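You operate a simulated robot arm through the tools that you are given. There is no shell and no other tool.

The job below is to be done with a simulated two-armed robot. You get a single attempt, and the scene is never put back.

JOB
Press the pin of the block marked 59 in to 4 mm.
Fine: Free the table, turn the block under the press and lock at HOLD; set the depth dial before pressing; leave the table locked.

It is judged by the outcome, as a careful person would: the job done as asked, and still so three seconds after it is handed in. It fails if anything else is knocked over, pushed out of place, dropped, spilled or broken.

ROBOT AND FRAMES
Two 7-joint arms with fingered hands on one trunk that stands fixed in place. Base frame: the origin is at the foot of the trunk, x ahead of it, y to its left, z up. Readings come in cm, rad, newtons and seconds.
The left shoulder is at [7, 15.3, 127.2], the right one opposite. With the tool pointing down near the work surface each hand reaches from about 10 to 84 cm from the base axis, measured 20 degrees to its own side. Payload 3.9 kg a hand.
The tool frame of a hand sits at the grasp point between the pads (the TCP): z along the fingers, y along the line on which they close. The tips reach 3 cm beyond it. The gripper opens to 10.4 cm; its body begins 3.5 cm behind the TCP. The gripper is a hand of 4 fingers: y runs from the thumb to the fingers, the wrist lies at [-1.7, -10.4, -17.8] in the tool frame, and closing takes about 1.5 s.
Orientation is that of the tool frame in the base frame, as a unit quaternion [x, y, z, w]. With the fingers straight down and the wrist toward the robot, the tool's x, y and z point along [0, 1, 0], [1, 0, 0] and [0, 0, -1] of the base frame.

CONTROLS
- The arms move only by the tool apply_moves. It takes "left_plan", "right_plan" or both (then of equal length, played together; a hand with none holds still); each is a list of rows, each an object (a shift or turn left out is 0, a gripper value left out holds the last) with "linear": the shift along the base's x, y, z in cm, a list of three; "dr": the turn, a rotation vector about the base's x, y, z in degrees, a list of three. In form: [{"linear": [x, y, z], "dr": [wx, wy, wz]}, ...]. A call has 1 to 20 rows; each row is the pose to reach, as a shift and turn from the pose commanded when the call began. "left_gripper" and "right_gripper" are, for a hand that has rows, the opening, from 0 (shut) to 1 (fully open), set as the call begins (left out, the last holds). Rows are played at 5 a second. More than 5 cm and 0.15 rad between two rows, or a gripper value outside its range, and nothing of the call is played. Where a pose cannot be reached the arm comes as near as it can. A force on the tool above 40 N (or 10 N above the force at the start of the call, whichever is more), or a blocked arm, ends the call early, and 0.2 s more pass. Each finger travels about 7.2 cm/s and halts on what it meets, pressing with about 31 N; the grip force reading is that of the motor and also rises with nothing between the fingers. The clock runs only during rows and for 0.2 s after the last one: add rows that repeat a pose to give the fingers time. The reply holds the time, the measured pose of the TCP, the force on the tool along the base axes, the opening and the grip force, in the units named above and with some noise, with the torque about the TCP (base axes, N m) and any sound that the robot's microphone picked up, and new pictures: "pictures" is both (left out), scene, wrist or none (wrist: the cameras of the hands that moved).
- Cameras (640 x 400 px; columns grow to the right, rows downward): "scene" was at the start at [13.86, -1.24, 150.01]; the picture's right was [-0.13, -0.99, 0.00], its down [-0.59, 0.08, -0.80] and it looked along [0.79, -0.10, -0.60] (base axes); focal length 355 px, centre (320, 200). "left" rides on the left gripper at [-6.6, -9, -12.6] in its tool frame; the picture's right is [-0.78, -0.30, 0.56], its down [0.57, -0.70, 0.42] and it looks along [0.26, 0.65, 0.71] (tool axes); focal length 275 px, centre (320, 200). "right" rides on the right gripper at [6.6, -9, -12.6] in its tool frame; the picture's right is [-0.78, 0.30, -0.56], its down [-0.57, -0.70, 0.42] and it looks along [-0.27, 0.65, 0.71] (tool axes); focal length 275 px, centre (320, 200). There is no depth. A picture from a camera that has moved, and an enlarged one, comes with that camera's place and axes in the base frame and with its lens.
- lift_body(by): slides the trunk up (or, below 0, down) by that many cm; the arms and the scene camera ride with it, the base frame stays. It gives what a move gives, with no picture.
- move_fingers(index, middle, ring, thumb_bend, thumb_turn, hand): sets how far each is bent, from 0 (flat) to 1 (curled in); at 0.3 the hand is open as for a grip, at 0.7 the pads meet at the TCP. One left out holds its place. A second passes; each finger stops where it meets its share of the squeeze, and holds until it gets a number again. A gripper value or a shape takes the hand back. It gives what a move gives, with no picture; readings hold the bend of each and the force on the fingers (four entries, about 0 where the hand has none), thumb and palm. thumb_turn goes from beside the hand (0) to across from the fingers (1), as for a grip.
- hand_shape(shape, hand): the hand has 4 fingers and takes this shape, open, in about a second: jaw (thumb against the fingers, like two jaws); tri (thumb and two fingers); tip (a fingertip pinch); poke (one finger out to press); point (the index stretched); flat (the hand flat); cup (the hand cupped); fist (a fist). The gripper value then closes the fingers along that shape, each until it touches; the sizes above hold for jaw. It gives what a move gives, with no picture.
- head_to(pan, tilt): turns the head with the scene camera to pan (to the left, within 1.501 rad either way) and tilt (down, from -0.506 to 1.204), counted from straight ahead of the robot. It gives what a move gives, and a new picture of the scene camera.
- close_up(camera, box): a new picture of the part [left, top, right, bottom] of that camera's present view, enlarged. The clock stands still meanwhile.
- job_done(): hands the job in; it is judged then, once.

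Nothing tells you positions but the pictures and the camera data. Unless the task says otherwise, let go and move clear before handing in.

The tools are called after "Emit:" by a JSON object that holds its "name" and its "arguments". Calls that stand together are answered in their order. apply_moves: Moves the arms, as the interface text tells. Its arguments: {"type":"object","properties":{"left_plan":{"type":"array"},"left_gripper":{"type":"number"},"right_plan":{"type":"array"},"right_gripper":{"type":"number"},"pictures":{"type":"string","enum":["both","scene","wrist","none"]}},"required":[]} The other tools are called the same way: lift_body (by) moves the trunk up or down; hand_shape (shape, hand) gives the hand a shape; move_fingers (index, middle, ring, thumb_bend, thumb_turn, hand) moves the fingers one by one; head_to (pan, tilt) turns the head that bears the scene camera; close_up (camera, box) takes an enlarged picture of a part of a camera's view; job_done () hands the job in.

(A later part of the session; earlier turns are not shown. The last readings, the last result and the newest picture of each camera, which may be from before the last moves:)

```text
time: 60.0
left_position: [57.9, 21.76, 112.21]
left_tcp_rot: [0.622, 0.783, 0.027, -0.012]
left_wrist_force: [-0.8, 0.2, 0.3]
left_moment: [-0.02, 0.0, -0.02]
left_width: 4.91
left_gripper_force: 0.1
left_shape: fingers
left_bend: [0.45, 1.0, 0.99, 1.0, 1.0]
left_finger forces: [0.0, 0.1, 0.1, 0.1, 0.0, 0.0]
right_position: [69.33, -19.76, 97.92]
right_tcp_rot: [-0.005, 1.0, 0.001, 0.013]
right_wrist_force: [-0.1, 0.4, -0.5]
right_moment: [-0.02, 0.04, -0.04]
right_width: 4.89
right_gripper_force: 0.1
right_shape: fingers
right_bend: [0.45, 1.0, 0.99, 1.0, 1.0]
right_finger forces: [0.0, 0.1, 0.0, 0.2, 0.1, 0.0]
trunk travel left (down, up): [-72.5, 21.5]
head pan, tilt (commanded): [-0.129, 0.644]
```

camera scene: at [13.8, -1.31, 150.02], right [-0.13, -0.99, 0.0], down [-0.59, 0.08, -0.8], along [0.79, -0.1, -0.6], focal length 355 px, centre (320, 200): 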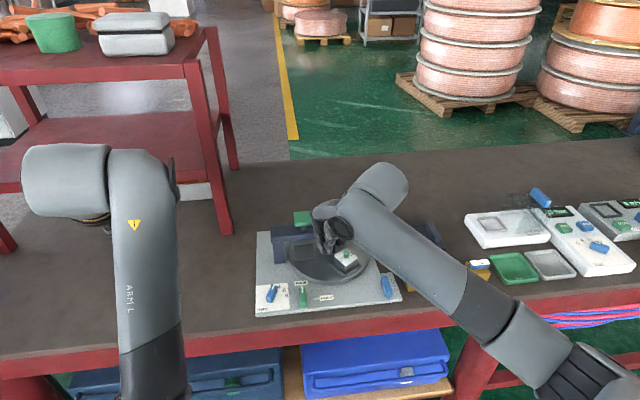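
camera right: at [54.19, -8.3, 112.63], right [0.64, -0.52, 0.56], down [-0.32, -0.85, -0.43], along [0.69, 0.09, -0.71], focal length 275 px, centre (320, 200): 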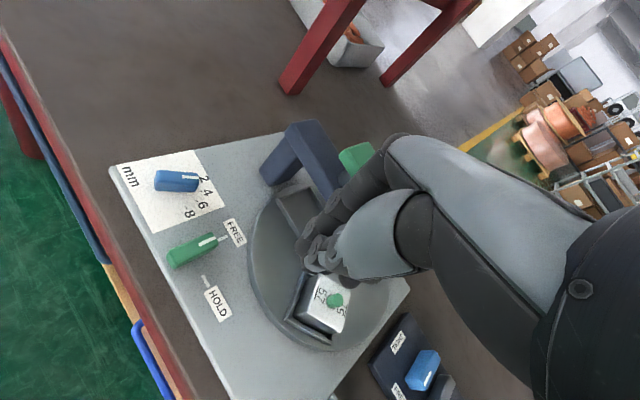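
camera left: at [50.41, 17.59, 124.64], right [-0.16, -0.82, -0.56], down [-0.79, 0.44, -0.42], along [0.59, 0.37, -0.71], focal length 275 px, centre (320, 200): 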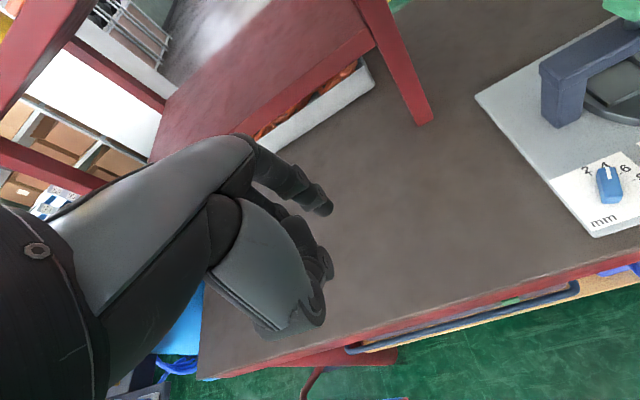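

The commanded pose matches the measured one. I'll back out toward smaller yaw along the earlier arc, gaining height as I go.

Emit:
{"name": "apply_moves", "arguments": {"right_plan": [{"linear": [-0.4, 0.4, 0.3], "dr": [0, 0, -4]}, {"linear": [-0.8, 0.8, 0.8], "dr": [0, 0, -8]}, {"linear": [-1.2, 1.2, 1.3], "dr": [0, 0, -12]}, {"linear": [-1.6, 1.6, 1.8], "dr": [0, 0, -16]}, {"linear": [-2.0, 2.0, 2.3], "dr": [0, 0, -20]}, {"linear": [-2.4, 2.4, 2.8], "dr": [0, 0, -26]}, {"linear": [-2.8, 3.0, 3.2], "dr": [0, 0, -32]}], "pictures": "none"}}

```text
time: 61.6
left_position: [57.83, 21.89, 112.25]
left_tcp_rot: [0.622, 0.782, 0.027, -0.011]
left_wrist_force: [0.1, -0.1, 0.0]
left_moment: [0.0, 0.02, 0.01]
left_width: 4.93
left_gripper_force: 0.0
left_shape: fingers
left_bend: [0.45, 1.0, 0.99, 1.0, 1.0]
left_finger forces: [0.1, 0.0, 0.1, 0.0, 0.0, 0.0]
right_position: [69.34, -19.89, 97.95]
right_tcp_rot: [-0.006, 1.0, 0.001, 0.013]
right_wrist_force: [-0.5, -0.5, 0.9]
right_moment: [0.01, -0.01, 0.0]
right_width: 4.89
right_gripper_force: 0.0
right_shape: fingers
right_bend: [0.45, 1.0, 0.99, 1.0, 1.0]
right_finger forces: [0.1, 0.0, 0.1, 0.0, 0.1, 0.1]
right hand out of reach, approached as far as the arm can: row 1, 2, 3, 4, 5, 6, 7
trunk travel left (down, up): [-72.5, 21.5]
head pan, tilt (commanded): [-0.129, 0.644]
```

The arm is jammed against a joint limit in that direction. I'll probe small motions each way, all in free air, to see which ones it can make.

Emit:
{"name": "apply_moves", "arguments": {"right_plan": [{"linear": [0, 0, -1]}, {"linear": [0, 0, 0]}, {"linear": [0, 1, 0]}, {"linear": [0, 0, 0]}, {"linear": [0, -1, 0]}, {"linear": [0, 0, 0]}, {"linear": [1, 0, 0]}, {"linear": [0, 0, 0]}, {"linear": [-1, 0, 0]}, {"linear": [0, 0, 0]}, {"linear": [0, 0, 1]}, {"linear": [0, 0, 0]}, {"dr": [0, 0, 4]}, {"linear": [0, 0, 0]}, {"dr": [0, 0, -4]}, {"linear": [0, 0, 0]}, {"dr": [4, 0, 0]}, {"dr": [-4, 0, 0]}, {"dr": [0, 4, 0]}, {"dr": [0, -4, 0]}], "pictures": "scene"}}

```text
time: 65.8
left_position: [57.87, 21.93, 112.12]
left_tcp_rot: [0.622, 0.782, 0.027, -0.011]
left_wrist_force: [1.0, 0.0, 0.0]
left_moment: [-0.01, 0.01, -0.01]
left_width: 4.91
left_gripper_force: 0.0
left_shape: fingers
left_bend: [0.45, 1.0, 0.99, 1.0, 1.0]
left_finger forces: [0.0, 0.0, 0.1, 0.0, 0.1, 0.1]
right_position: [70.64, -19.7, 100.75]
right_tcp_rot: [-0.007, 0.999, 0.0, 0.04]
right_wrist_force: [-0.4, -0.4, 0.4]
right_moment: [0.0, -0.02, 0.05]
right_width: 4.92
right_gripper_force: 0.0
right_shape: fingers
right_bend: [0.45, 1.0, 0.99, 1.0, 1.0]
right_finger forces: [0.0, 0.0, 0.1, 0.0, 0.1, 0.0]
right hand out of reach, approached as far as the arm can: row 7, 9, 11, 13, 15, 18, 19, 20
trunk travel left (down, up): [-72.5, 21.5]
head pan, tilt (commanded): [-0.129, 0.644]
camera scene: at [13.83, -1.17, 150.01], right [-0.13, -0.99, 0.0], down [-0.59, 0.08, -0.8], along [0.79, -0.1, -0.6], focal length 355 px, centre (320, 200)
```

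scene: 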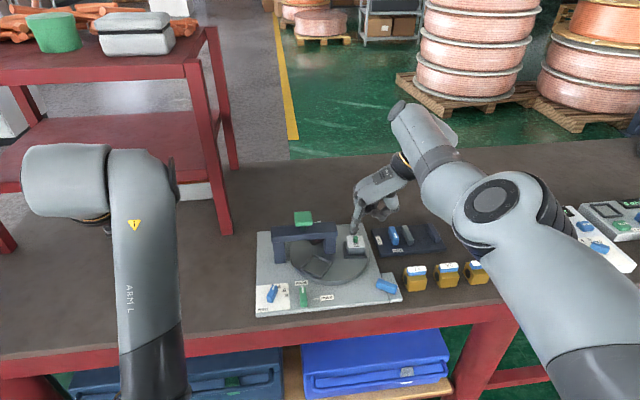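

The reachable directions are down and sideways, and the probing drifted the hand up with a slight tilt. I'll go back down to where the arc ended, undoing the tilt, and then retrace the arc toward smaller yaw.

Emit:
{"name": "apply_moves", "arguments": {"right_plan": [{"linear": [-0.3, 0, -1], "dr": [0, 1, 0]}, {"linear": [-0.6, 0, -2], "dr": [0, 2, 0]}, {"linear": [-0.9, 0, -3], "dr": [0, 3, 0]}, {"linear": [-1.2, 0, -4], "dr": [0, 4, 0]}, {"linear": [-1.6, 0, -5], "dr": [0, 4.6, 0]}, {"linear": [-2.0, 0, -6], "dr": [0, 4.6, 0]}, {"linear": [-2.0, 0, -7], "dr": [0, 4.6, 0]}], "pictures": "none"}}

Emit:
{"name": "close_up", "arguments": {"camera": "scene", "box": [250, 190, 420, 320]}}

```text
time: 67.4
left_position: [57.84, 21.65, 112.26]
left_tcp_rot: [0.622, 0.782, 0.027, -0.012]
left_wrist_force: [-0.3, 0.2, 0.3]
left_moment: [-0.01, -0.02, -0.02]
left_width: 4.88
left_gripper_force: 0.1
left_shape: fingers
left_bend: [0.45, 1.0, 0.99, 1.0, 1.0]
left_finger forces: [0.0, 0.0, 0.0, 0.1, 0.0, 0.0]
right_position: [68.72, -19.88, 93.8]
right_tcp_rot: [-0.005, 1.0, 0.0, 0.008]
right_wrist_force: [-0.4, 0.1, 0.4]
right_moment: [0.0, 0.02, 0.0]
right_width: 4.91
right_gripper_force: 0.0
right_shape: fingers
right_bend: [0.45, 1.0, 0.99, 1.0, 1.0]
right_finger forces: [0.0, 0.1, 0.0, 0.0, 0.1, 0.0]
right hand out of reach, approached as far as the arm can: row 3
trunk travel left (down, up): [-72.5, 21.5]
head pan, tilt (commanded): [-0.129, 0.644]
```

```text
3.08 times, centred on (335, 255) of scene
camera zoom: at [13.89, -1.28, 150.01], right [-0.13, -0.99, 0.0], down [-0.6, 0.08, -0.8], along [0.79, -0.1, -0.6], focal length 1092 px, centre (274, 31)
```

zoom: 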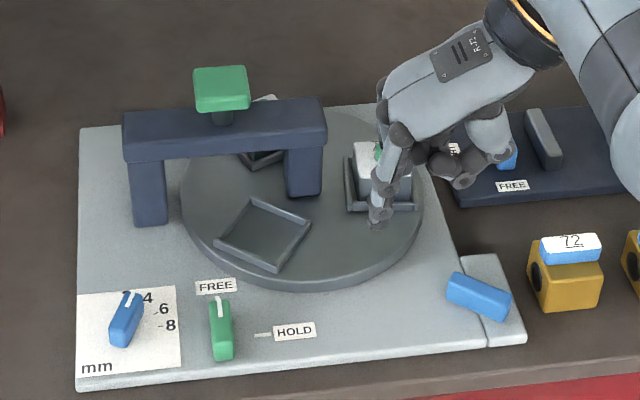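

Good, the arm is back in a workable posture. Now I'll retrace the arc toward yaw 60° at this height, and then rise.

Emit:
{"name": "apply_moves", "arguments": {"right_plan": [{"linear": [-0.3, 0.3, 0], "dr": [0, 0, -3]}, {"linear": [-0.6, 0.6, 0], "dr": [0, 0, -6]}, {"linear": [-0.9, 1.0, 0], "dr": [0, 0, -9]}, {"linear": [-1.2, 1.4, 0], "dr": [0, 0, -12]}, {"linear": [-1.5, 1.9, 0], "dr": [0, 0, -15]}, {"linear": [-1.7, 2.4, 0], "dr": [0, 0, -18]}, {"linear": [-1.9, 2.9, 0.3], "dr": [0, 0, -21]}, {"linear": [-2.1, 3.4, 0.6], "dr": [0, 0, -24]}, {"linear": [-2.3, 4.0, 1], "dr": [0, 0, -27]}, {"linear": [-2.5, 4.6, 1.5], "dr": [0, 0, -30]}], "pictures": "none"}}

```text
time: 69.6
left_position: [57.89, 21.91, 112.1]
left_tcp_rot: [0.622, 0.783, 0.027, -0.011]
left_wrist_force: [-0.4, 0.7, 0.2]
left_moment: [-0.03, 0.0, -0.02]
left_width: 4.88
left_gripper_force: 0.1
left_shape: fingers
left_bend: [0.45, 1.0, 0.99, 1.0, 1.0]
left_finger forces: [0.1, 0.0, 0.1, 0.0, 0.1, 0.0]
right_position: [66.21, -15.19, 95.17]
right_tcp_rot: [0.255, 0.967, -0.002, 0.007]
right_wrist_force: [-0.6, 0.2, -1.1]
right_moment: [0.01, -0.02, 0.01]
right_width: 4.9
right_gripper_force: 0.0
right_shape: fingers
right_bend: [0.45, 1.0, 0.99, 1.0, 1.0]
right_finger forces: [0.0, 0.0, 0.0, 0.1, 0.0, 0.0]
trunk travel left (down, up): [-72.5, 21.5]
head pan, tilt (commanded): [-0.129, 0.644]
```

The arm is free again. I'll turn to about 20° yaw and hover the index tip over the empty tray.

Emit:
{"name": "apply_moves", "arguments": {"right_plan": [{"linear": [-0.2, 0.5, 1], "dr": [0, 0, -7]}, {"linear": [-0.3, 1.5, 2], "dr": [0, 0, -14]}, {"linear": [-0.3, 2.5, 2.5], "dr": [0, 0, -21]}, {"linear": [-0.2, 3.5, 2.5], "dr": [0, 0, -28]}, {"linear": [-0.1, 4.5, 2.5], "dr": [0, 0, -34]}, {"linear": [0, 5.4, 2.0], "dr": [0, 0, -39]}, {"linear": [0, 5.4, 2.0], "dr": [0, 0, -39]}], "pictures": "none"}}

Emit:
{"name": "close_up", "arguments": {"camera": "right", "box": [180, 80, 480, 290]}}

Emit:
{"name": "close_up", "arguments": {"camera": "scene", "box": [250, 200, 400, 310]}}

Emit:
{"name": "close_up", "arguments": {"camera": "left", "box": [440, 0, 640, 140]}}

```text
time: 71.2
left_position: [57.77, 21.78, 112.17]
left_tcp_rot: [0.622, 0.782, 0.028, -0.011]
left_wrist_force: [0.3, 0.3, 0.0]
left_moment: [0.0, -0.01, 0.03]
left_width: 4.9
left_gripper_force: 0.0
left_shape: fingers
left_bend: [0.45, 1.0, 0.99, 1.0, 1.0]
left_finger forces: [0.0, 0.0, 0.0, 0.1, 0.1, 0.0]
right_position: [66.22, -9.75, 97.25]
right_tcp_rot: [0.562, 0.827, -0.005, 0.007]
right_wrist_force: [-0.5, 0.1, 0.1]
right_moment: [0.0, 0.01, -0.03]
right_width: 4.9
right_gripper_force: 0.0
right_shape: fingers
right_bend: [0.45, 1.0, 0.99, 1.0, 1.0]
right_finger forces: [0.0, 0.1, 0.0, 0.0, 0.0, 0.0]
trunk travel left (down, up): [-72.5, 21.5]
head pan, tilt (commanded): [-0.129, 0.644]
```

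```text
1.90 times, centred on (330, 185) of right
camera zoom: at [55.31, -6.76, 109.57], right [0.56, -0.6, 0.57], down [-0.44, -0.8, -0.41], along [0.7, -0.02, -0.71], focal length 524 px, centre (301, 229)
```

zoom: 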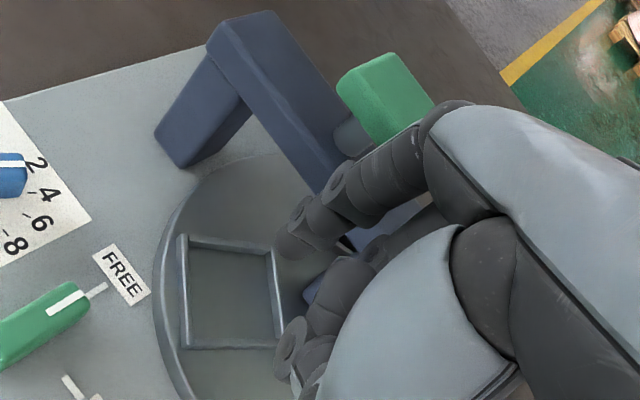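

```text
3.64 times, centred on (325, 255) of scene
camera zoom: at [13.85, -1.24, 150.01], right [-0.13, -0.99, 0.0], down [-0.59, 0.08, -0.8], along [0.79, -0.1, -0.6], focal length 1291 px, centre (302, 0)
```

zoom: 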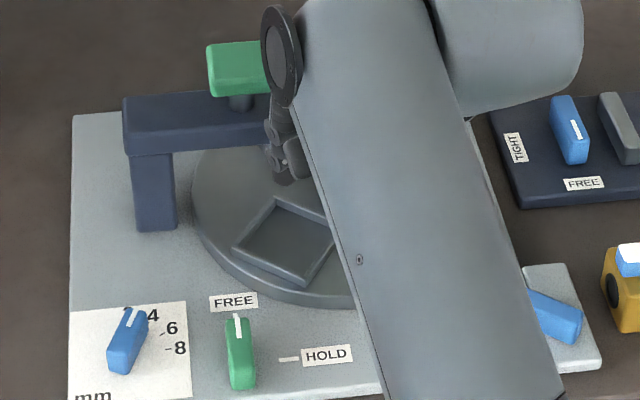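

```text
2.86 times, centred on (540, 70) of left
camera zoom: at [50.39, 12.64, 124.11], right [-0.1, -0.79, -0.61], down [-0.81, 0.42, -0.41], along [0.58, 0.44, -0.68], focal length 786 px, centre (-309, 571)
```

zoom: 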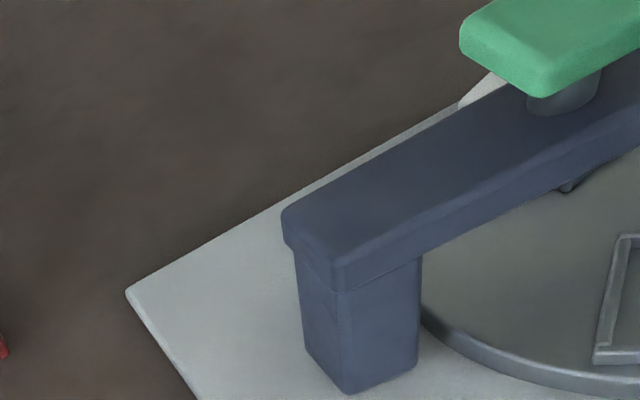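

The index tip is directly above the empty tray's centre at about (69.7, -7.7). I'll lower it in and drag its right wall about 40° round, slowly.

Emit:
{"name": "apply_moves", "arguments": {"right_plan": [{"linear": [0, 0, -1.5]}, {"linear": [0, 0, -3]}, {"linear": [0, 0, -4.5]}, {"linear": [0, 0, -5.1]}, {"linear": [-0.3, -0.6, -5.1]}, {"linear": [-0.5, -1.1, -5.1]}, {"linear": [-0.7, -1.6, -5.1]}, {"linear": [-0.85, -2.1, -5.1]}, {"linear": [-0.95, -2.6, -5.1]}, {"linear": [-1.05, -3.1, -5.1]}, {"linear": [-1.1, -3.6, -5.1]}, {"linear": [-1.15, -4.1, -5.1]}, {"linear": [-1.1, -4.5, -5.1]}, {"linear": [-1.1, -4.5, -5.1]}], "pictures": "none"}}

Emit:
{"name": "close_up", "arguments": {"camera": "right", "box": [180, 80, 480, 290]}}

Emit:
{"name": "close_up", "arguments": {"camera": "scene", "box": [250, 200, 400, 310]}}

Emit:
{"name": "close_up", "arguments": {"camera": "left", "box": [440, 0, 640, 140]}}

```text
time: 74.2
left_position: [57.92, 21.94, 112.13]
left_tcp_rot: [0.622, 0.783, 0.027, -0.012]
left_wrist_force: [-0.5, 0.4, -0.1]
left_moment: [-0.01, 0.02, -0.01]
left_width: 4.93
left_gripper_force: 0.0
left_shape: fingers
left_bend: [0.45, 1.0, 0.99, 1.0, 1.0]
left_finger forces: [0.0, 0.1, 0.1, 0.1, 0.0, 0.0]
right_position: [65.13, -14.3, 92.08]
right_tcp_rot: [0.563, 0.827, -0.005, 0.006]
right_wrist_force: [0.4, -0.2, -0.5]
right_moment: [-0.01, 0.0, -0.02]
right_width: 4.92
right_gripper_force: 0.1
right_shape: fingers
right_bend: [0.45, 1.0, 0.99, 1.0, 1.0]
right_finger forces: [0.0, 0.0, 0.0, 0.0, 0.0, 0.1]
trunk travel left (down, up): [-72.5, 21.5]
head pan, tilt (commanded): [-0.129, 0.644]
```

```text
1.90 times, centred on (330, 185) of right
camera zoom: at [54.21, -11.29, 104.51], right [0.56, -0.6, 0.57], down [-0.44, -0.8, -0.41], along [0.7, -0.02, -0.71], focal length 524 px, centre (301, 229)
```

zoom: 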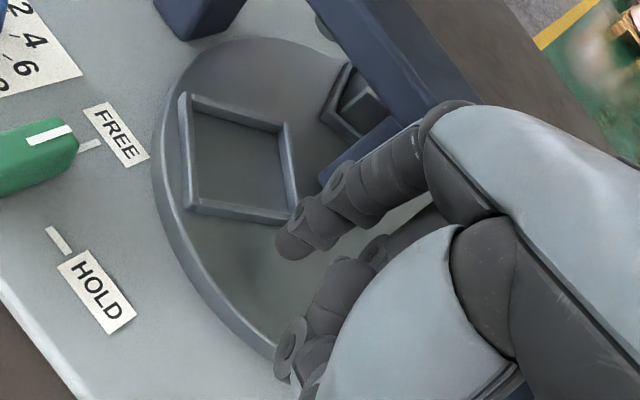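

```text
3.64 times, centred on (325, 255) of scene
camera zoom: at [13.85, -1.21, 150.01], right [-0.13, -0.99, 0.0], down [-0.59, 0.08, -0.8], along [0.79, -0.1, -0.6], focal length 1291 px, centre (302, 0)
```

zoom: 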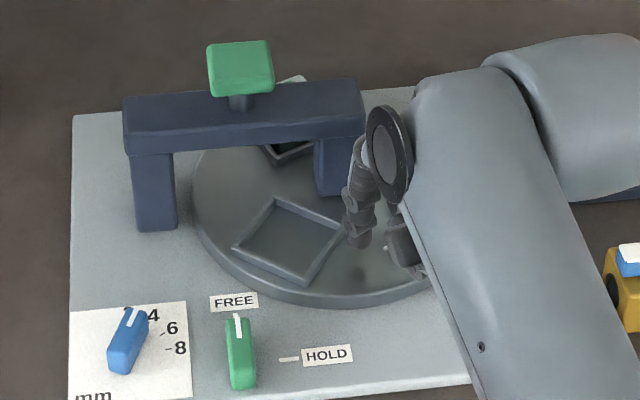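

```text
2.86 times, centred on (540, 70) of left
camera zoom: at [50.39, 12.67, 124.1], right [-0.1, -0.79, -0.6], down [-0.81, 0.42, -0.41], along [0.58, 0.44, -0.68], focal length 786 px, centre (-309, 571)
```

zoom: 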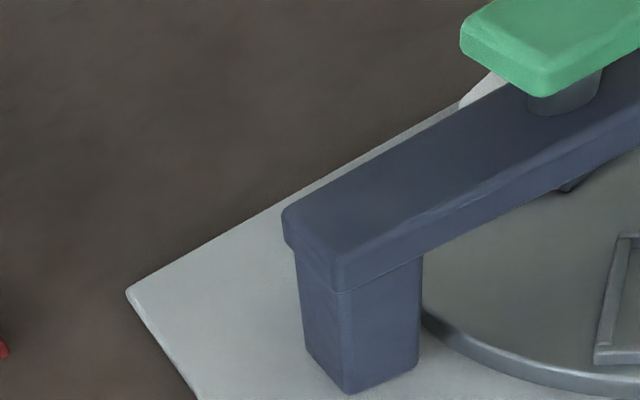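

The fingertip passed just over the tray's rim without catching it, so it was slightly too high. I'll go back over the tray and lower further until the tip is properly inside.

Emit:
{"name": "apply_moves", "arguments": {"right_plan": [{"linear": [0, 0, 1]}, {"linear": [0.4, 1.5, 1]}, {"linear": [0.8, 3, 1]}, {"linear": [1.1, 4.5, 1]}, {"linear": [1.1, 4.5, 0]}, {"linear": [1.1, 4.5, -0.3]}, {"linear": [1.1, 4.5, -0.5]}, {"linear": [1.1, 4.5, -0.7]}, {"linear": [1.1, 4.5, -0.9]}, {"linear": [1.1, 4.5, -0.9]}], "pictures": "none"}}

Emit:
{"name": "close_up", "arguments": {"camera": "right", "box": [220, 120, 380, 260]}}

Emit:
{"name": "close_up", "arguments": {"camera": "scene", "box": [300, 230, 370, 290]}}

```text
time: 76.4
left_position: [57.78, 21.92, 112.19]
left_tcp_rot: [0.622, 0.783, 0.027, -0.012]
left_wrist_force: [0.1, 0.5, -0.1]
left_moment: [0.03, 0.01, 0.01]
left_width: 4.92
left_gripper_force: 0.0
left_shape: fingers
left_bend: [0.45, 1.0, 0.99, 1.0, 1.0]
left_finger forces: [0.0, 0.0, 0.0, 0.1, 0.0, 0.1]
right_position: [66.09, -9.77, 91.25]
right_tcp_rot: [0.562, 0.827, -0.004, 0.007]
right_wrist_force: [0.6, -0.8, 0.1]
right_moment: [-0.04, 0.0, -0.02]
right_width: 4.91
right_gripper_force: 0.0
right_shape: fingers
right_bend: [0.45, 1.0, 0.99, 1.0, 1.0]
right_finger forces: [0.0, 0.1, 0.0, 0.0, 0.0, 0.0]
trunk travel left (down, up): [-72.5, 21.5]
head pan, tilt (commanded): [-0.129, 0.644]
```

```text
2.86 times, centred on (300, 190) of right
camera zoom: at [55.3, -6.79, 103.56], right [0.56, -0.6, 0.57], down [-0.44, -0.8, -0.41], along [0.7, -0.02, -0.71], focal length 786 px, centre (377, 229)
```

zoom: 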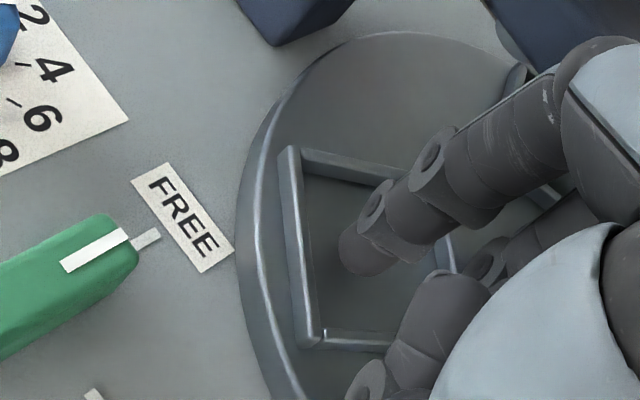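

```text
6.67 times, centred on (335, 260) of scene
camera zoom: at [13.85, -1.22, 150.01], right [-0.13, -0.99, 0.0], down [-0.59, 0.08, -0.8], along [0.79, -0.1, -0.6], focal length 2367 px, centre (220, -200)
```

zoom: 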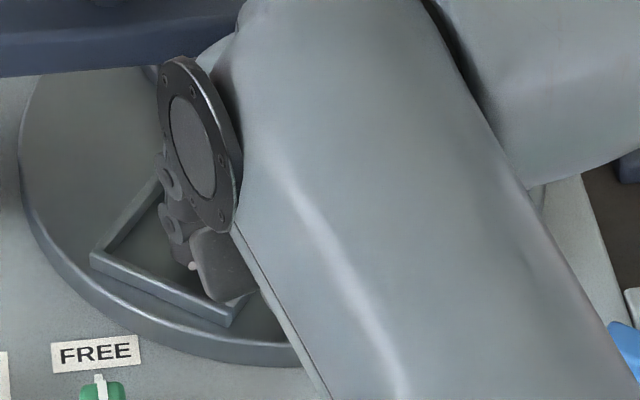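

The tip is now visually inside the tray and still not touching its floor. I'll feel for the floor in small steps.

Emit:
{"name": "apply_moves", "arguments": {"right_plan": [{"linear": [0, 0, -0.2]}, {"linear": [0, 0, -0.4]}, {"linear": [0, 0, -0.5]}, {"linear": [0, 0, -0.5]}], "pictures": "none"}}

Emit:
{"name": "close_up", "arguments": {"camera": "right", "box": [220, 120, 380, 260]}}

```text
time: 77.4
left_position: [57.83, 21.91, 112.18]
left_tcp_rot: [0.622, 0.783, 0.027, -0.012]
left_wrist_force: [-1.1, 0.1, -0.6]
left_moment: [-0.02, -0.01, 0.02]
left_width: 4.86
left_gripper_force: 0.1
left_shape: fingers
left_bend: [0.45, 1.0, 0.99, 1.0, 1.0]
left_finger forces: [0.0, 0.1, 0.0, 0.0, 0.0, 0.1]
right_position: [66.13, -9.85, 90.72]
right_tcp_rot: [0.562, 0.827, -0.005, 0.006]
right_wrist_force: [0.8, 0.1, 0.1]
right_moment: [0.01, 0.03, 0.02]
right_width: 4.91
right_gripper_force: 0.0
right_shape: fingers
right_bend: [0.45, 1.0, 0.99, 1.0, 1.0]
right_finger forces: [0.0, 0.0, 0.0, 0.0, 0.0, 0.0]
trunk travel left (down, up): [-72.5, 21.5]
head pan, tilt (commanded): [-0.129, 0.644]
```

```text
2.86 times, centred on (300, 190) of right
camera zoom: at [55.31, -6.78, 103.06], right [0.56, -0.6, 0.57], down [-0.44, -0.8, -0.42], along [0.7, -0.02, -0.71], focal length 786 px, centre (377, 229)
```

zoom: 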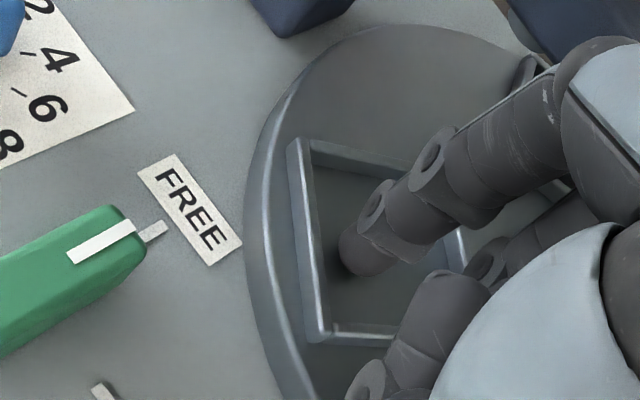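

The tip is deep in the tray with no floor contact yet. I'll drag it right along the arc again.

Emit:
{"name": "apply_moves", "arguments": {"right_plan": [{"linear": [-0.2, -0.5, -0.1]}, {"linear": [-0.45, -1.0, -0.1]}, {"linear": [-0.65, -1.5, -0.1]}, {"linear": [-0.8, -2.0, -0.1]}, {"linear": [-0.9, -2.5, -0.1]}, {"linear": [-1.0, -3.0, -0.1]}, {"linear": [-1.05, -3.5, -0.1]}, {"linear": [-1.1, -4.0, -0.1]}, {"linear": [-1.1, -4.0, -0.1]}], "pictures": "none"}}

Emit:
{"name": "close_up", "arguments": {"camera": "right", "box": [180, 80, 480, 290]}}

Emit:
{"name": "close_up", "arguments": {"camera": "scene", "box": [250, 200, 400, 310]}}

Emit:
{"name": "close_up", "arguments": {"camera": "left", "box": [440, 0, 640, 140]}}

```text
time: 79.4
left_position: [57.89, 21.91, 112.18]
left_tcp_rot: [0.621, 0.783, 0.028, -0.012]
left_wrist_force: [0.1, 0.5, -0.1]
left_moment: [0.02, -0.03, -0.03]
left_width: 4.9
left_gripper_force: 0.1
left_shape: fingers
left_bend: [0.45, 1.0, 0.99, 1.0, 1.0]
left_finger forces: [0.1, 0.0, 0.0, 0.0, 0.0, 0.0]
right_position: [65.05, -13.79, 90.6]
right_tcp_rot: [0.563, 0.827, -0.004, 0.007]
right_wrist_force: [-0.6, 0.1, 1.2]
right_moment: [0.02, -0.02, -0.01]
right_width: 4.93
right_gripper_force: 0.0
right_shape: fingers
right_bend: [0.45, 1.0, 0.99, 1.0, 1.0]
right_finger forces: [0.2, 0.0, 0.0, 0.0, 0.1, 0.0]
trunk travel left (down, up): [-72.5, 21.5]
head pan, tilt (commanded): [-0.129, 0.644]
```

```text
1.90 times, centred on (330, 185) of right
camera zoom: at [54.22, -10.8, 102.99], right [0.56, -0.6, 0.57], down [-0.44, -0.8, -0.41], along [0.7, -0.02, -0.71], focal length 524 px, centre (301, 229)
```

zoom: 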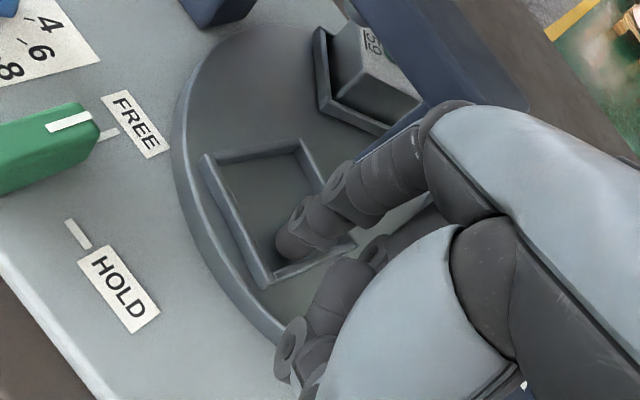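

```text
3.64 times, centred on (325, 255) of scene
camera zoom: at [13.85, -1.21, 150.01], right [-0.13, -0.99, 0.0], down [-0.59, 0.08, -0.8], along [0.79, -0.1, -0.6], focal length 1291 px, centre (302, 0)
```

zoom: 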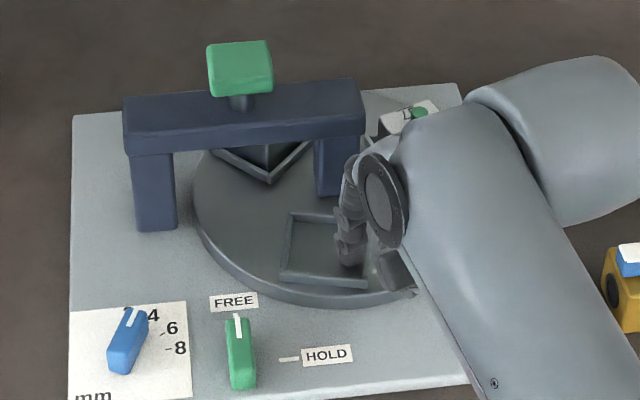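

```text
2.86 times, centred on (540, 70) of left
camera zoom: at [50.39, 12.67, 124.1], right [-0.1, -0.79, -0.6], down [-0.81, 0.42, -0.41], along [0.58, 0.44, -0.68], focal length 786 px, centre (-309, 571)
```

zoom: 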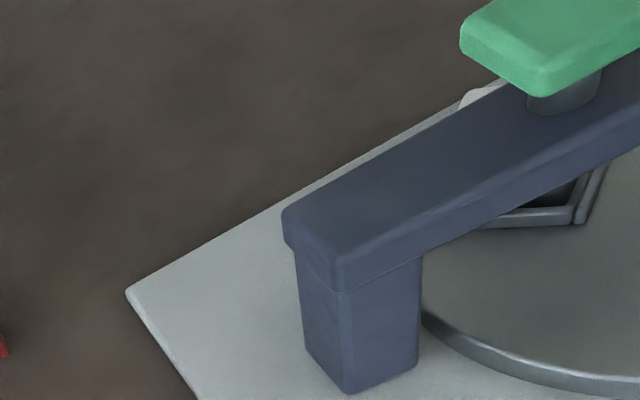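

That worked. The empty tray is now at about 165°, and block 59 is coming in under the bridge from behind. About 45° remains, so I'll push 35° of it and then refine.

Emit:
{"name": "apply_moves", "arguments": {"right_plan": [{"linear": [0.02, -0.5, 0]}, {"linear": [0.1, -1.07, 0]}, {"linear": [0.22, -1.62, 0]}, {"linear": [0.39, -2.16, 0]}, {"linear": [0.61, -2.69, 0]}, {"linear": [0.87, -3.19, 0]}, {"linear": [1.18, -3.67, 0]}, {"linear": [1.18, -3.67, 0]}], "pictures": "none"}}

Emit:
{"name": "close_up", "arguments": {"camera": "right", "box": [180, 80, 480, 290]}}

Emit:
{"name": "close_up", "arguments": {"camera": "scene", "box": [250, 200, 400, 310]}}

Emit:
{"name": "close_up", "arguments": {"camera": "left", "box": [440, 0, 640, 140]}}

```text
time: 81.2
left_position: [57.93, 21.84, 112.26]
left_tcp_rot: [0.621, 0.783, 0.028, -0.011]
left_wrist_force: [-1.2, 0.8, 0.3]
left_moment: [-0.01, 0.01, -0.01]
left_width: 4.89
left_gripper_force: 0.1
left_shape: fingers
left_bend: [0.45, 1.0, 0.99, 1.0, 1.0]
left_finger forces: [0.0, 0.0, 0.0, 0.0, 0.1, 0.1]
right_position: [66.27, -17.36, 90.63]
right_tcp_rot: [0.562, 0.827, -0.005, 0.007]
right_wrist_force: [-0.7, -0.1, 1.1]
right_moment: [0.01, 0.03, -0.03]
right_width: 4.9
right_gripper_force: 0.1
right_shape: fingers
right_bend: [0.45, 1.0, 0.99, 1.0, 1.0]
right_finger forces: [0.2, 0.0, 0.0, 0.0, 0.0, 0.0]
trunk travel left (down, up): [-72.5, 21.5]
head pan, tilt (commanded): [-0.129, 0.644]
```

```text
1.90 times, centred on (330, 185) of right
camera zoom: at [55.38, -14.48, 102.99], right [0.56, -0.6, 0.57], down [-0.44, -0.8, -0.41], along [0.7, -0.02, -0.71], focal length 524 px, centre (301, 229)
```

zoom: 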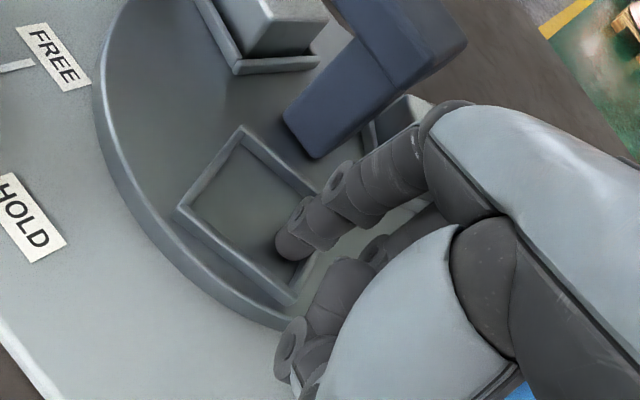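

```text
3.64 times, centred on (325, 255) of scene
camera zoom: at [13.83, -1.22, 150.01], right [-0.13, -0.99, 0.0], down [-0.59, 0.08, -0.8], along [0.79, -0.1, -0.6], focal length 1291 px, centre (302, 0)
```

zoom: 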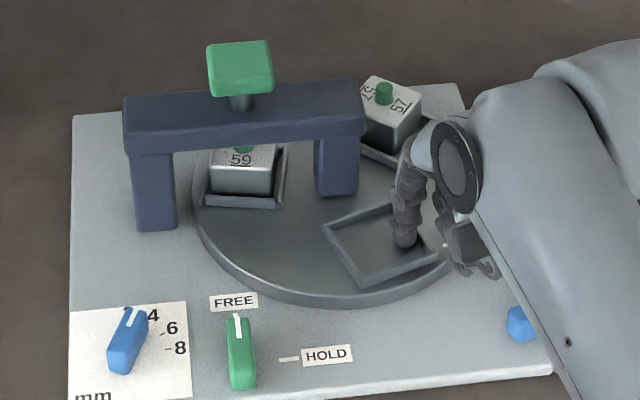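

```text
2.86 times, centred on (540, 70) of left
camera zoom: at [50.38, 12.66, 124.11], right [-0.1, -0.79, -0.6], down [-0.81, 0.42, -0.41], along [0.58, 0.44, -0.68], focal length 786 px, centre (-309, 571)
```

zoom: 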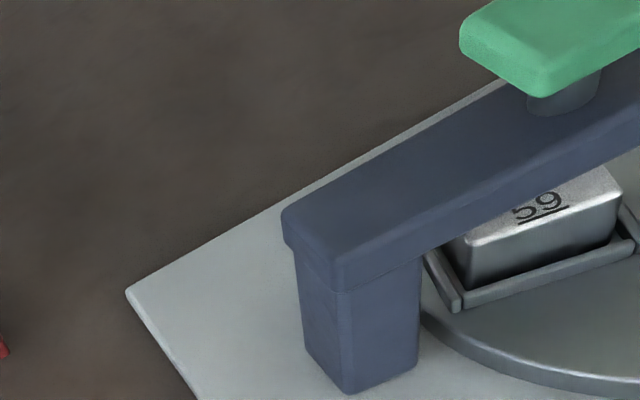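

Block 59 is nearly under the press. Comparing its tray with where the empty tray first stood, about 8° remains, so I'll nudge most of that.

Emit:
{"name": "apply_moves", "arguments": {"right_plan": [{"linear": [0.13, -0.17, 0]}, {"linear": [0.27, -0.35, 0]}, {"linear": [0.42, -0.53, 0]}, {"linear": [0.42, -0.53, 0]}], "pictures": "none"}}

Emit:
{"name": "close_up", "arguments": {"camera": "scene", "box": [250, 200, 410, 310]}}

Emit:
{"name": "close_up", "arguments": {"camera": "scene", "box": [280, 225, 350, 275]}}

Emit:
{"name": "close_up", "arguments": {"camera": "left", "box": [500, 0, 640, 110]}}

```text
time: 82.2
left_position: [57.83, 21.83, 112.25]
left_tcp_rot: [0.621, 0.783, 0.028, -0.011]
left_wrist_force: [0.2, -0.3, -0.4]
left_moment: [0.01, 0.0, 0.01]
left_width: 4.92
left_gripper_force: 0.0
left_shape: fingers
left_bend: [0.45, 1.0, 0.99, 1.0, 1.0]
left_finger forces: [0.1, 0.0, 0.0, 0.0, 0.0, 0.0]
right_position: [66.73, -17.98, 90.64]
right_tcp_rot: [0.562, 0.827, -0.004, 0.007]
right_wrist_force: [-0.5, -0.8, 0.7]
right_moment: [0.03, -0.02, -0.03]
right_width: 4.9
right_gripper_force: 0.5
right_shape: fingers
right_bend: [0.45, 1.0, 0.99, 1.0, 1.0]
right_finger forces: [0.4, 0.0, 0.0, 0.0, 0.0, 0.0]
trunk travel left (down, up): [-72.5, 21.5]
head pan, tilt (commanded): [-0.129, 0.644]
```

```text
3.64 times, centred on (330, 255) of scene
camera zoom: at [13.84, -1.23, 150.01], right [-0.13, -0.99, 0.0], down [-0.59, 0.08, -0.8], along [0.79, -0.1, -0.6], focal length 1291 px, centre (284, 0)
```

zoom: 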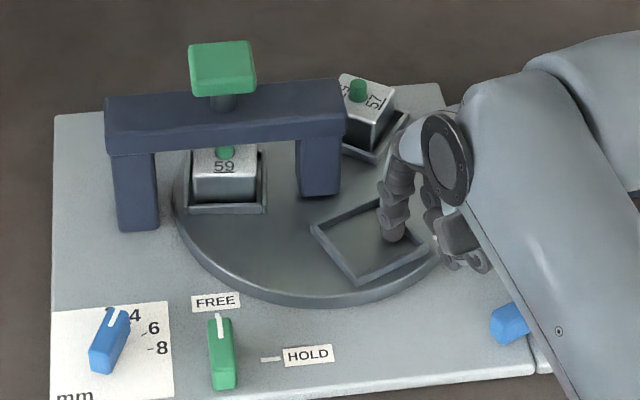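

```text
8.00 times, centred on (315, 250) of scene
camera zoom: at [13.84, -1.23, 150.01], right [-0.13, -0.99, 0.0], down [-0.59, 0.08, -0.8], along [0.79, -0.1, -0.6], focal length 2841 px, centre (360, -200)
```

zoom: 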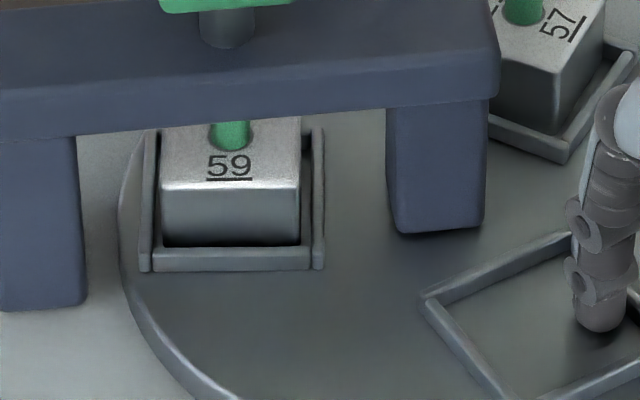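

```text
3.64 times, centred on (570, 55) of left
camera zoom: at [50.38, 12.65, 124.11], right [-0.1, -0.79, -0.6], down [-0.81, 0.42, -0.41], along [0.58, 0.44, -0.68], focal length 1001 px, centre (-589, 727)
```

zoom: 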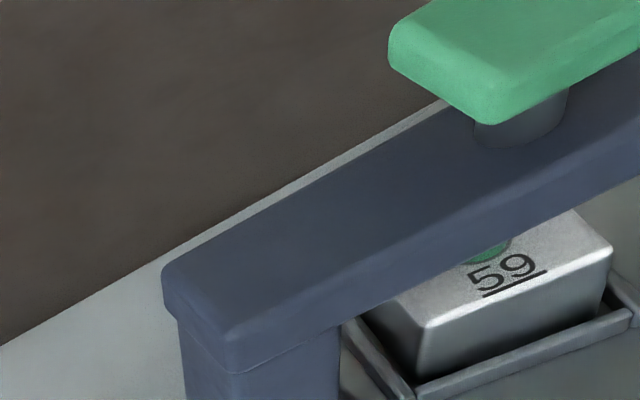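

About 4–5° remains by comparison with the original tray alignment. I'll make another small nudge.

Emit:
{"name": "apply_moves", "arguments": {"right_plan": [{"linear": [0.11, -0.11, 0]}, {"linear": [0.22, -0.23, 0]}, {"linear": [0.32, -0.33, 0]}, {"linear": [0.32, -0.33, 0]}], "pictures": "none"}}

Emit:
{"name": "close_up", "arguments": {"camera": "scene", "box": [250, 200, 390, 290]}}

Emit:
{"name": "close_up", "arguments": {"camera": "scene", "box": [280, 225, 350, 275]}}

Emit:
{"name": "close_up", "arguments": {"camera": "left", "box": [500, 0, 640, 110]}}

```text
time: 83.2
left_position: [57.82, 21.85, 112.32]
left_tcp_rot: [0.621, 0.783, 0.028, -0.011]
left_wrist_force: [-0.5, -1.0, 0.3]
left_moment: [0.01, -0.01, 0.01]
left_width: 4.91
left_gripper_force: 0.1
left_shape: fingers
left_bend: [0.45, 1.0, 0.99, 1.0, 1.0]
left_finger forces: [0.0, 0.1, 0.0, 0.0, 0.1, 0.1]
right_position: [67.09, -18.31, 90.62]
right_tcp_rot: [0.561, 0.828, -0.004, 0.006]
right_wrist_force: [-0.4, -0.7, 0.1]
right_moment: [0.02, 0.01, -0.02]
right_width: 4.89
right_gripper_force: 0.8
right_shape: fingers
right_bend: [0.45, 1.0, 0.99, 1.0, 1.0]
right_finger forces: [0.6, 0.0, 0.0, 0.0, 0.1, 0.0]
trunk travel left (down, up): [-72.5, 21.5]
head pan, tilt (commanded): [-0.129, 0.644]
```

```text
4.44 times, centred on (320, 245) of scene
camera zoom: at [13.85, -1.23, 150.01], right [-0.13, -0.99, 0.0], down [-0.59, 0.08, -0.8], along [0.79, -0.1, -0.6], focal length 1578 px, centre (320, 0)
```

zoom: 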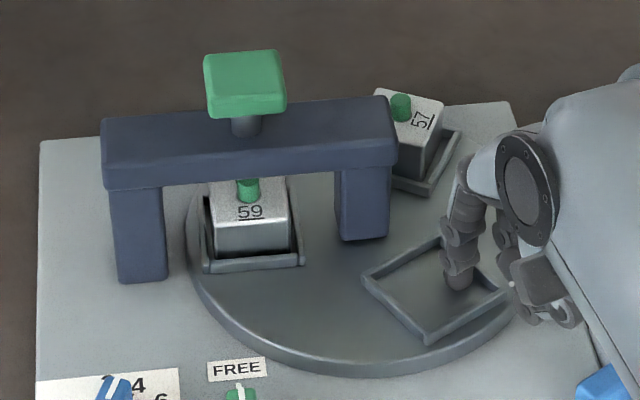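

```text
8.00 times, centred on (315, 250) of scene
camera zoom: at [13.85, -1.23, 150.01], right [-0.13, -0.99, 0.0], down [-0.59, 0.08, -0.8], along [0.79, -0.1, -0.6], focal length 2841 px, centre (360, -200)
```

zoom: 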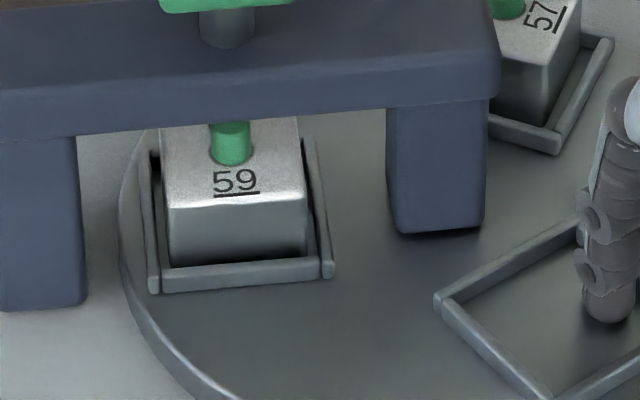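

```text
3.64 times, centred on (570, 55) of left
camera zoom: at [50.39, 12.65, 124.11], right [-0.1, -0.79, -0.6], down [-0.81, 0.42, -0.41], along [0.58, 0.44, -0.68], focal length 1001 px, centre (-589, 727)
```

zoom: 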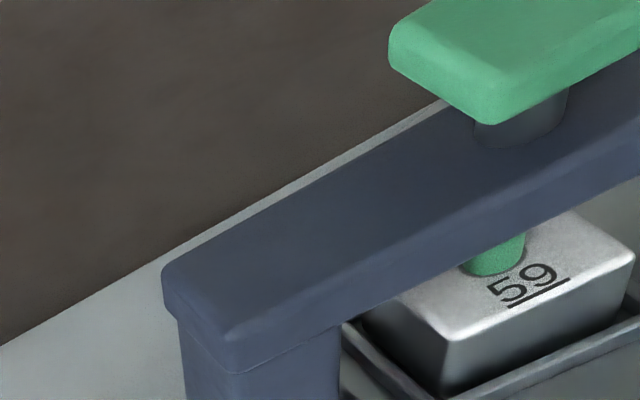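

The trays now match the original station positions exactly, with block 59 squarely under the press. I'll back the finger off slightly, lift straight out, and confirm the table stayed put.

Emit:
{"name": "apply_moves", "arguments": {"right_plan": [{"linear": [-0.2, 0.2, 0]}, {"linear": [-0.4, 0.4, 0]}, {"linear": [-0.4, 0.4, 1.5]}, {"linear": [-0.4, 0.4, 4]}, {"linear": [-1, 0, 7]}, {"linear": [-2, -1, 9]}], "pictures": "none"}}

Emit:
{"name": "close_up", "arguments": {"camera": "scene", "box": [250, 200, 390, 290]}}

Emit:
{"name": "close_up", "arguments": {"camera": "right", "box": [0, 0, 640, 400]}}

```text
time: 84.6
left_position: [57.73, 21.83, 112.27]
left_tcp_rot: [0.622, 0.782, 0.029, -0.012]
left_wrist_force: [0.1, 0.1, -0.4]
left_moment: [0.0, 0.0, 0.0]
left_width: 4.93
left_gripper_force: 0.0
left_shape: fingers
left_bend: [0.45, 1.0, 0.99, 1.0, 1.0]
left_finger forces: [0.0, 0.1, 0.0, 0.1, 0.0, 0.0]
right_position: [65.03, -19.35, 99.7]
right_tcp_rot: [0.562, 0.827, -0.004, 0.007]
right_wrist_force: [0.1, 0.5, -0.5]
right_moment: [-0.03, 0.0, 0.02]
right_width: 4.92
right_gripper_force: 0.2
right_shape: fingers
right_bend: [0.45, 1.0, 0.99, 1.0, 1.0]
right_finger forces: [0.0, 0.0, 0.1, 0.0, 0.0, 0.0]
trunk travel left (down, up): [-72.5, 21.5]
head pan, tilt (commanded): [-0.129, 0.644]
```

```text
4.44 times, centred on (320, 245) of scene
camera zoom: at [13.78, -1.28, 150.02], right [-0.13, -0.99, 0.0], down [-0.59, 0.08, -0.8], along [0.79, -0.1, -0.6], focal length 1578 px, centre (320, 0)
```

zoom: 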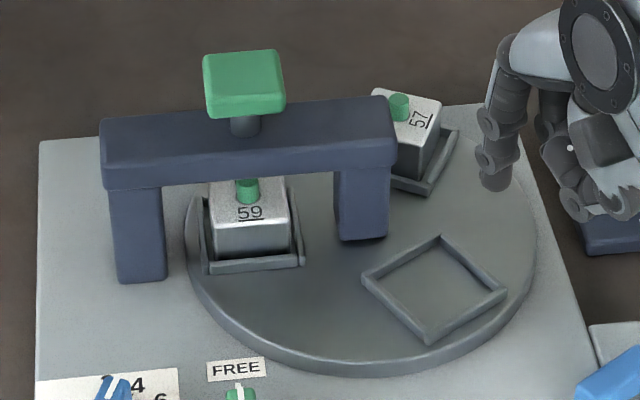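

```text
1.00 times, centred on (320, 200) of right (not enlarged: the box is as wide or as high as the picture)
camera zoom: at [54.01, -16.33, 112.04], right [0.56, -0.6, 0.57], down [-0.44, -0.8, -0.42], along [0.7, -0.02, -0.71], focal length 275 px, centre (320, 200)
```

zoom: 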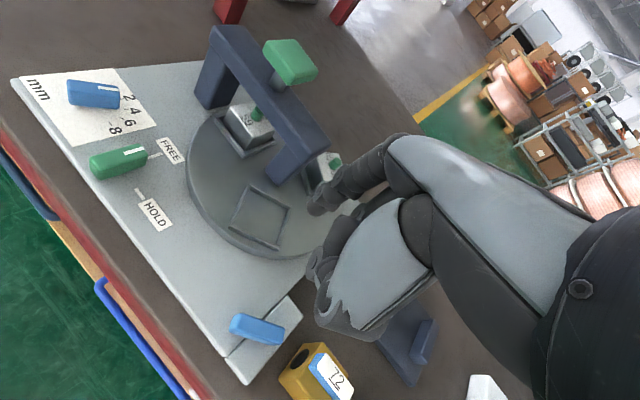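

The table stayed put and the alignment is intact. Next is locking: I'll set the right index to the bend that worked before and hover it on the left side of the lever's pointer end.

Emit:
{"name": "move_fingers", "arguments": {"hand": "right", "index": 0.6}}

Emit:
{"name": "apply_moves", "arguments": {"right_plan": [{"linear": [-0.5, 3.3, 0]}, {"linear": [-1.0, 6.6, 0]}, {"linear": [-1.6, 9.9, 0]}, {"linear": [-2.2, 13.2, 0]}, {"linear": [-2.8, 16.5, -0.5]}, {"linear": [-2.8, 16.5, -3.5]}, {"linear": [-2.8, 16.5, -5.5]}, {"linear": [-2.8, 16.5, -5.5]}], "pictures": "none"}}

Emit:
{"name": "close_up", "arguments": {"camera": "right", "box": [180, 100, 440, 290]}}

Emit:
{"name": "close_up", "arguments": {"camera": "left", "box": [480, 100, 640, 260]}}

Emit:
{"name": "close_up", "arguments": {"camera": "scene", "box": [250, 210, 370, 310]}}

```text
time: 85.6
left_position: [57.86, 21.93, 112.21]
left_tcp_rot: [0.623, 0.782, 0.027, -0.012]
left_wrist_force: [0.8, 0.7, -0.1]
left_moment: [0.04, -0.02, 0.04]
left_width: 4.88
left_gripper_force: 0.0
left_shape: fingers
left_bend: [0.45, 1.0, 0.99, 1.0, 1.0]
left_finger forces: [0.0, 0.1, 0.0, 0.0, 0.0, 0.0]
right_position: [64.94, -19.34, 99.54]
right_tcp_rot: [0.562, 0.827, -0.005, 0.006]
right_wrist_force: [0.2, 0.4, 1.1]
right_moment: [-0.01, -0.03, 0.02]
right_width: 3.78
right_gripper_force: 0.0
right_shape: fingers
right_bend: [0.6, 1.0, 0.99, 1.0, 1.0]
right_finger forces: [0.1, 0.0, 0.0, 0.0, 0.0, 0.0]
trunk travel left (down, up): [-72.5, 21.5]
head pan, tilt (commanded): [-0.129, 0.644]
```

```text
time: 87.4
left_position: [57.74, 21.82, 112.15]
left_tcp_rot: [0.621, 0.783, 0.028, -0.011]
left_wrist_force: [0.5, -0.4, -0.4]
left_moment: [0.0, 0.01, 0.01]
left_width: 4.91
left_gripper_force: 0.2
left_shape: fingers
left_bend: [0.45, 1.0, 0.99, 1.0, 1.0]
left_finger forces: [0.1, 0.0, 0.0, 0.0, 0.0, 0.0]
right_position: [62.13, -2.83, 94.19]
right_tcp_rot: [0.562, 0.827, -0.005, 0.007]
right_wrist_force: [-0.1, -0.7, -0.1]
right_moment: [-0.03, 0.01, 0.0]
right_width: 3.8
right_gripper_force: 0.0
right_shape: fingers
right_bend: [0.6, 1.0, 0.99, 1.0, 1.0]
right_finger forces: [0.0, 0.0, 0.0, 0.1, 0.1, 0.1]
trunk travel left (down, up): [-72.5, 21.5]
head pan, tilt (commanded): [-0.129, 0.644]
```

```text
2.11 times, centred on (310, 195) of right
camera zoom: at [51.3, 0.25, 106.48], right [0.56, -0.6, 0.57], down [-0.44, -0.8, -0.41], along [0.7, -0.02, -0.71], focal length 580 px, centre (341, 210)
```

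zoom: 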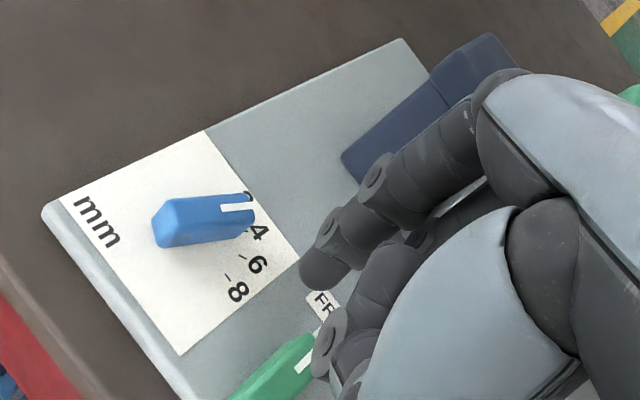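

```text
2.50 times, centred on (560, 180) of left
camera zoom: at [50.38, 12.69, 124.11], right [-0.1, -0.79, -0.6], down [-0.81, 0.42, -0.41], along [0.58, 0.44, -0.68], focal length 688 px, centre (-280, 250)
```

zoom: 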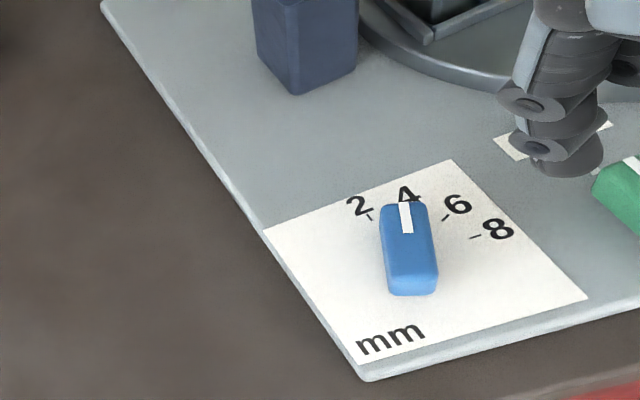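

```text
4.00 times, centred on (310, 260) of scene
camera zoom: at [13.84, -1.18, 150.01], right [-0.13, -0.99, 0.0], down [-0.59, 0.08, -0.8], along [0.79, -0.1, -0.6], focal length 1420 px, centre (360, -40)
```

zoom: 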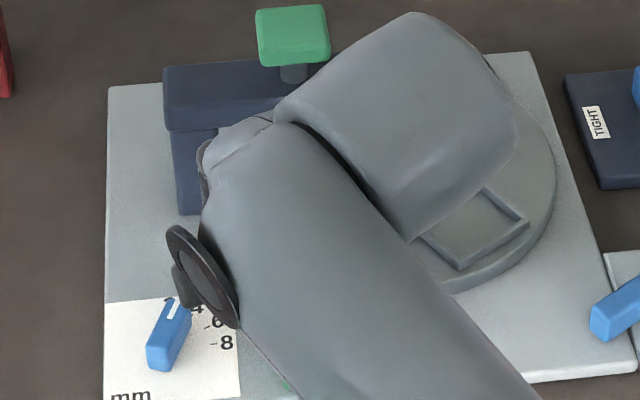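

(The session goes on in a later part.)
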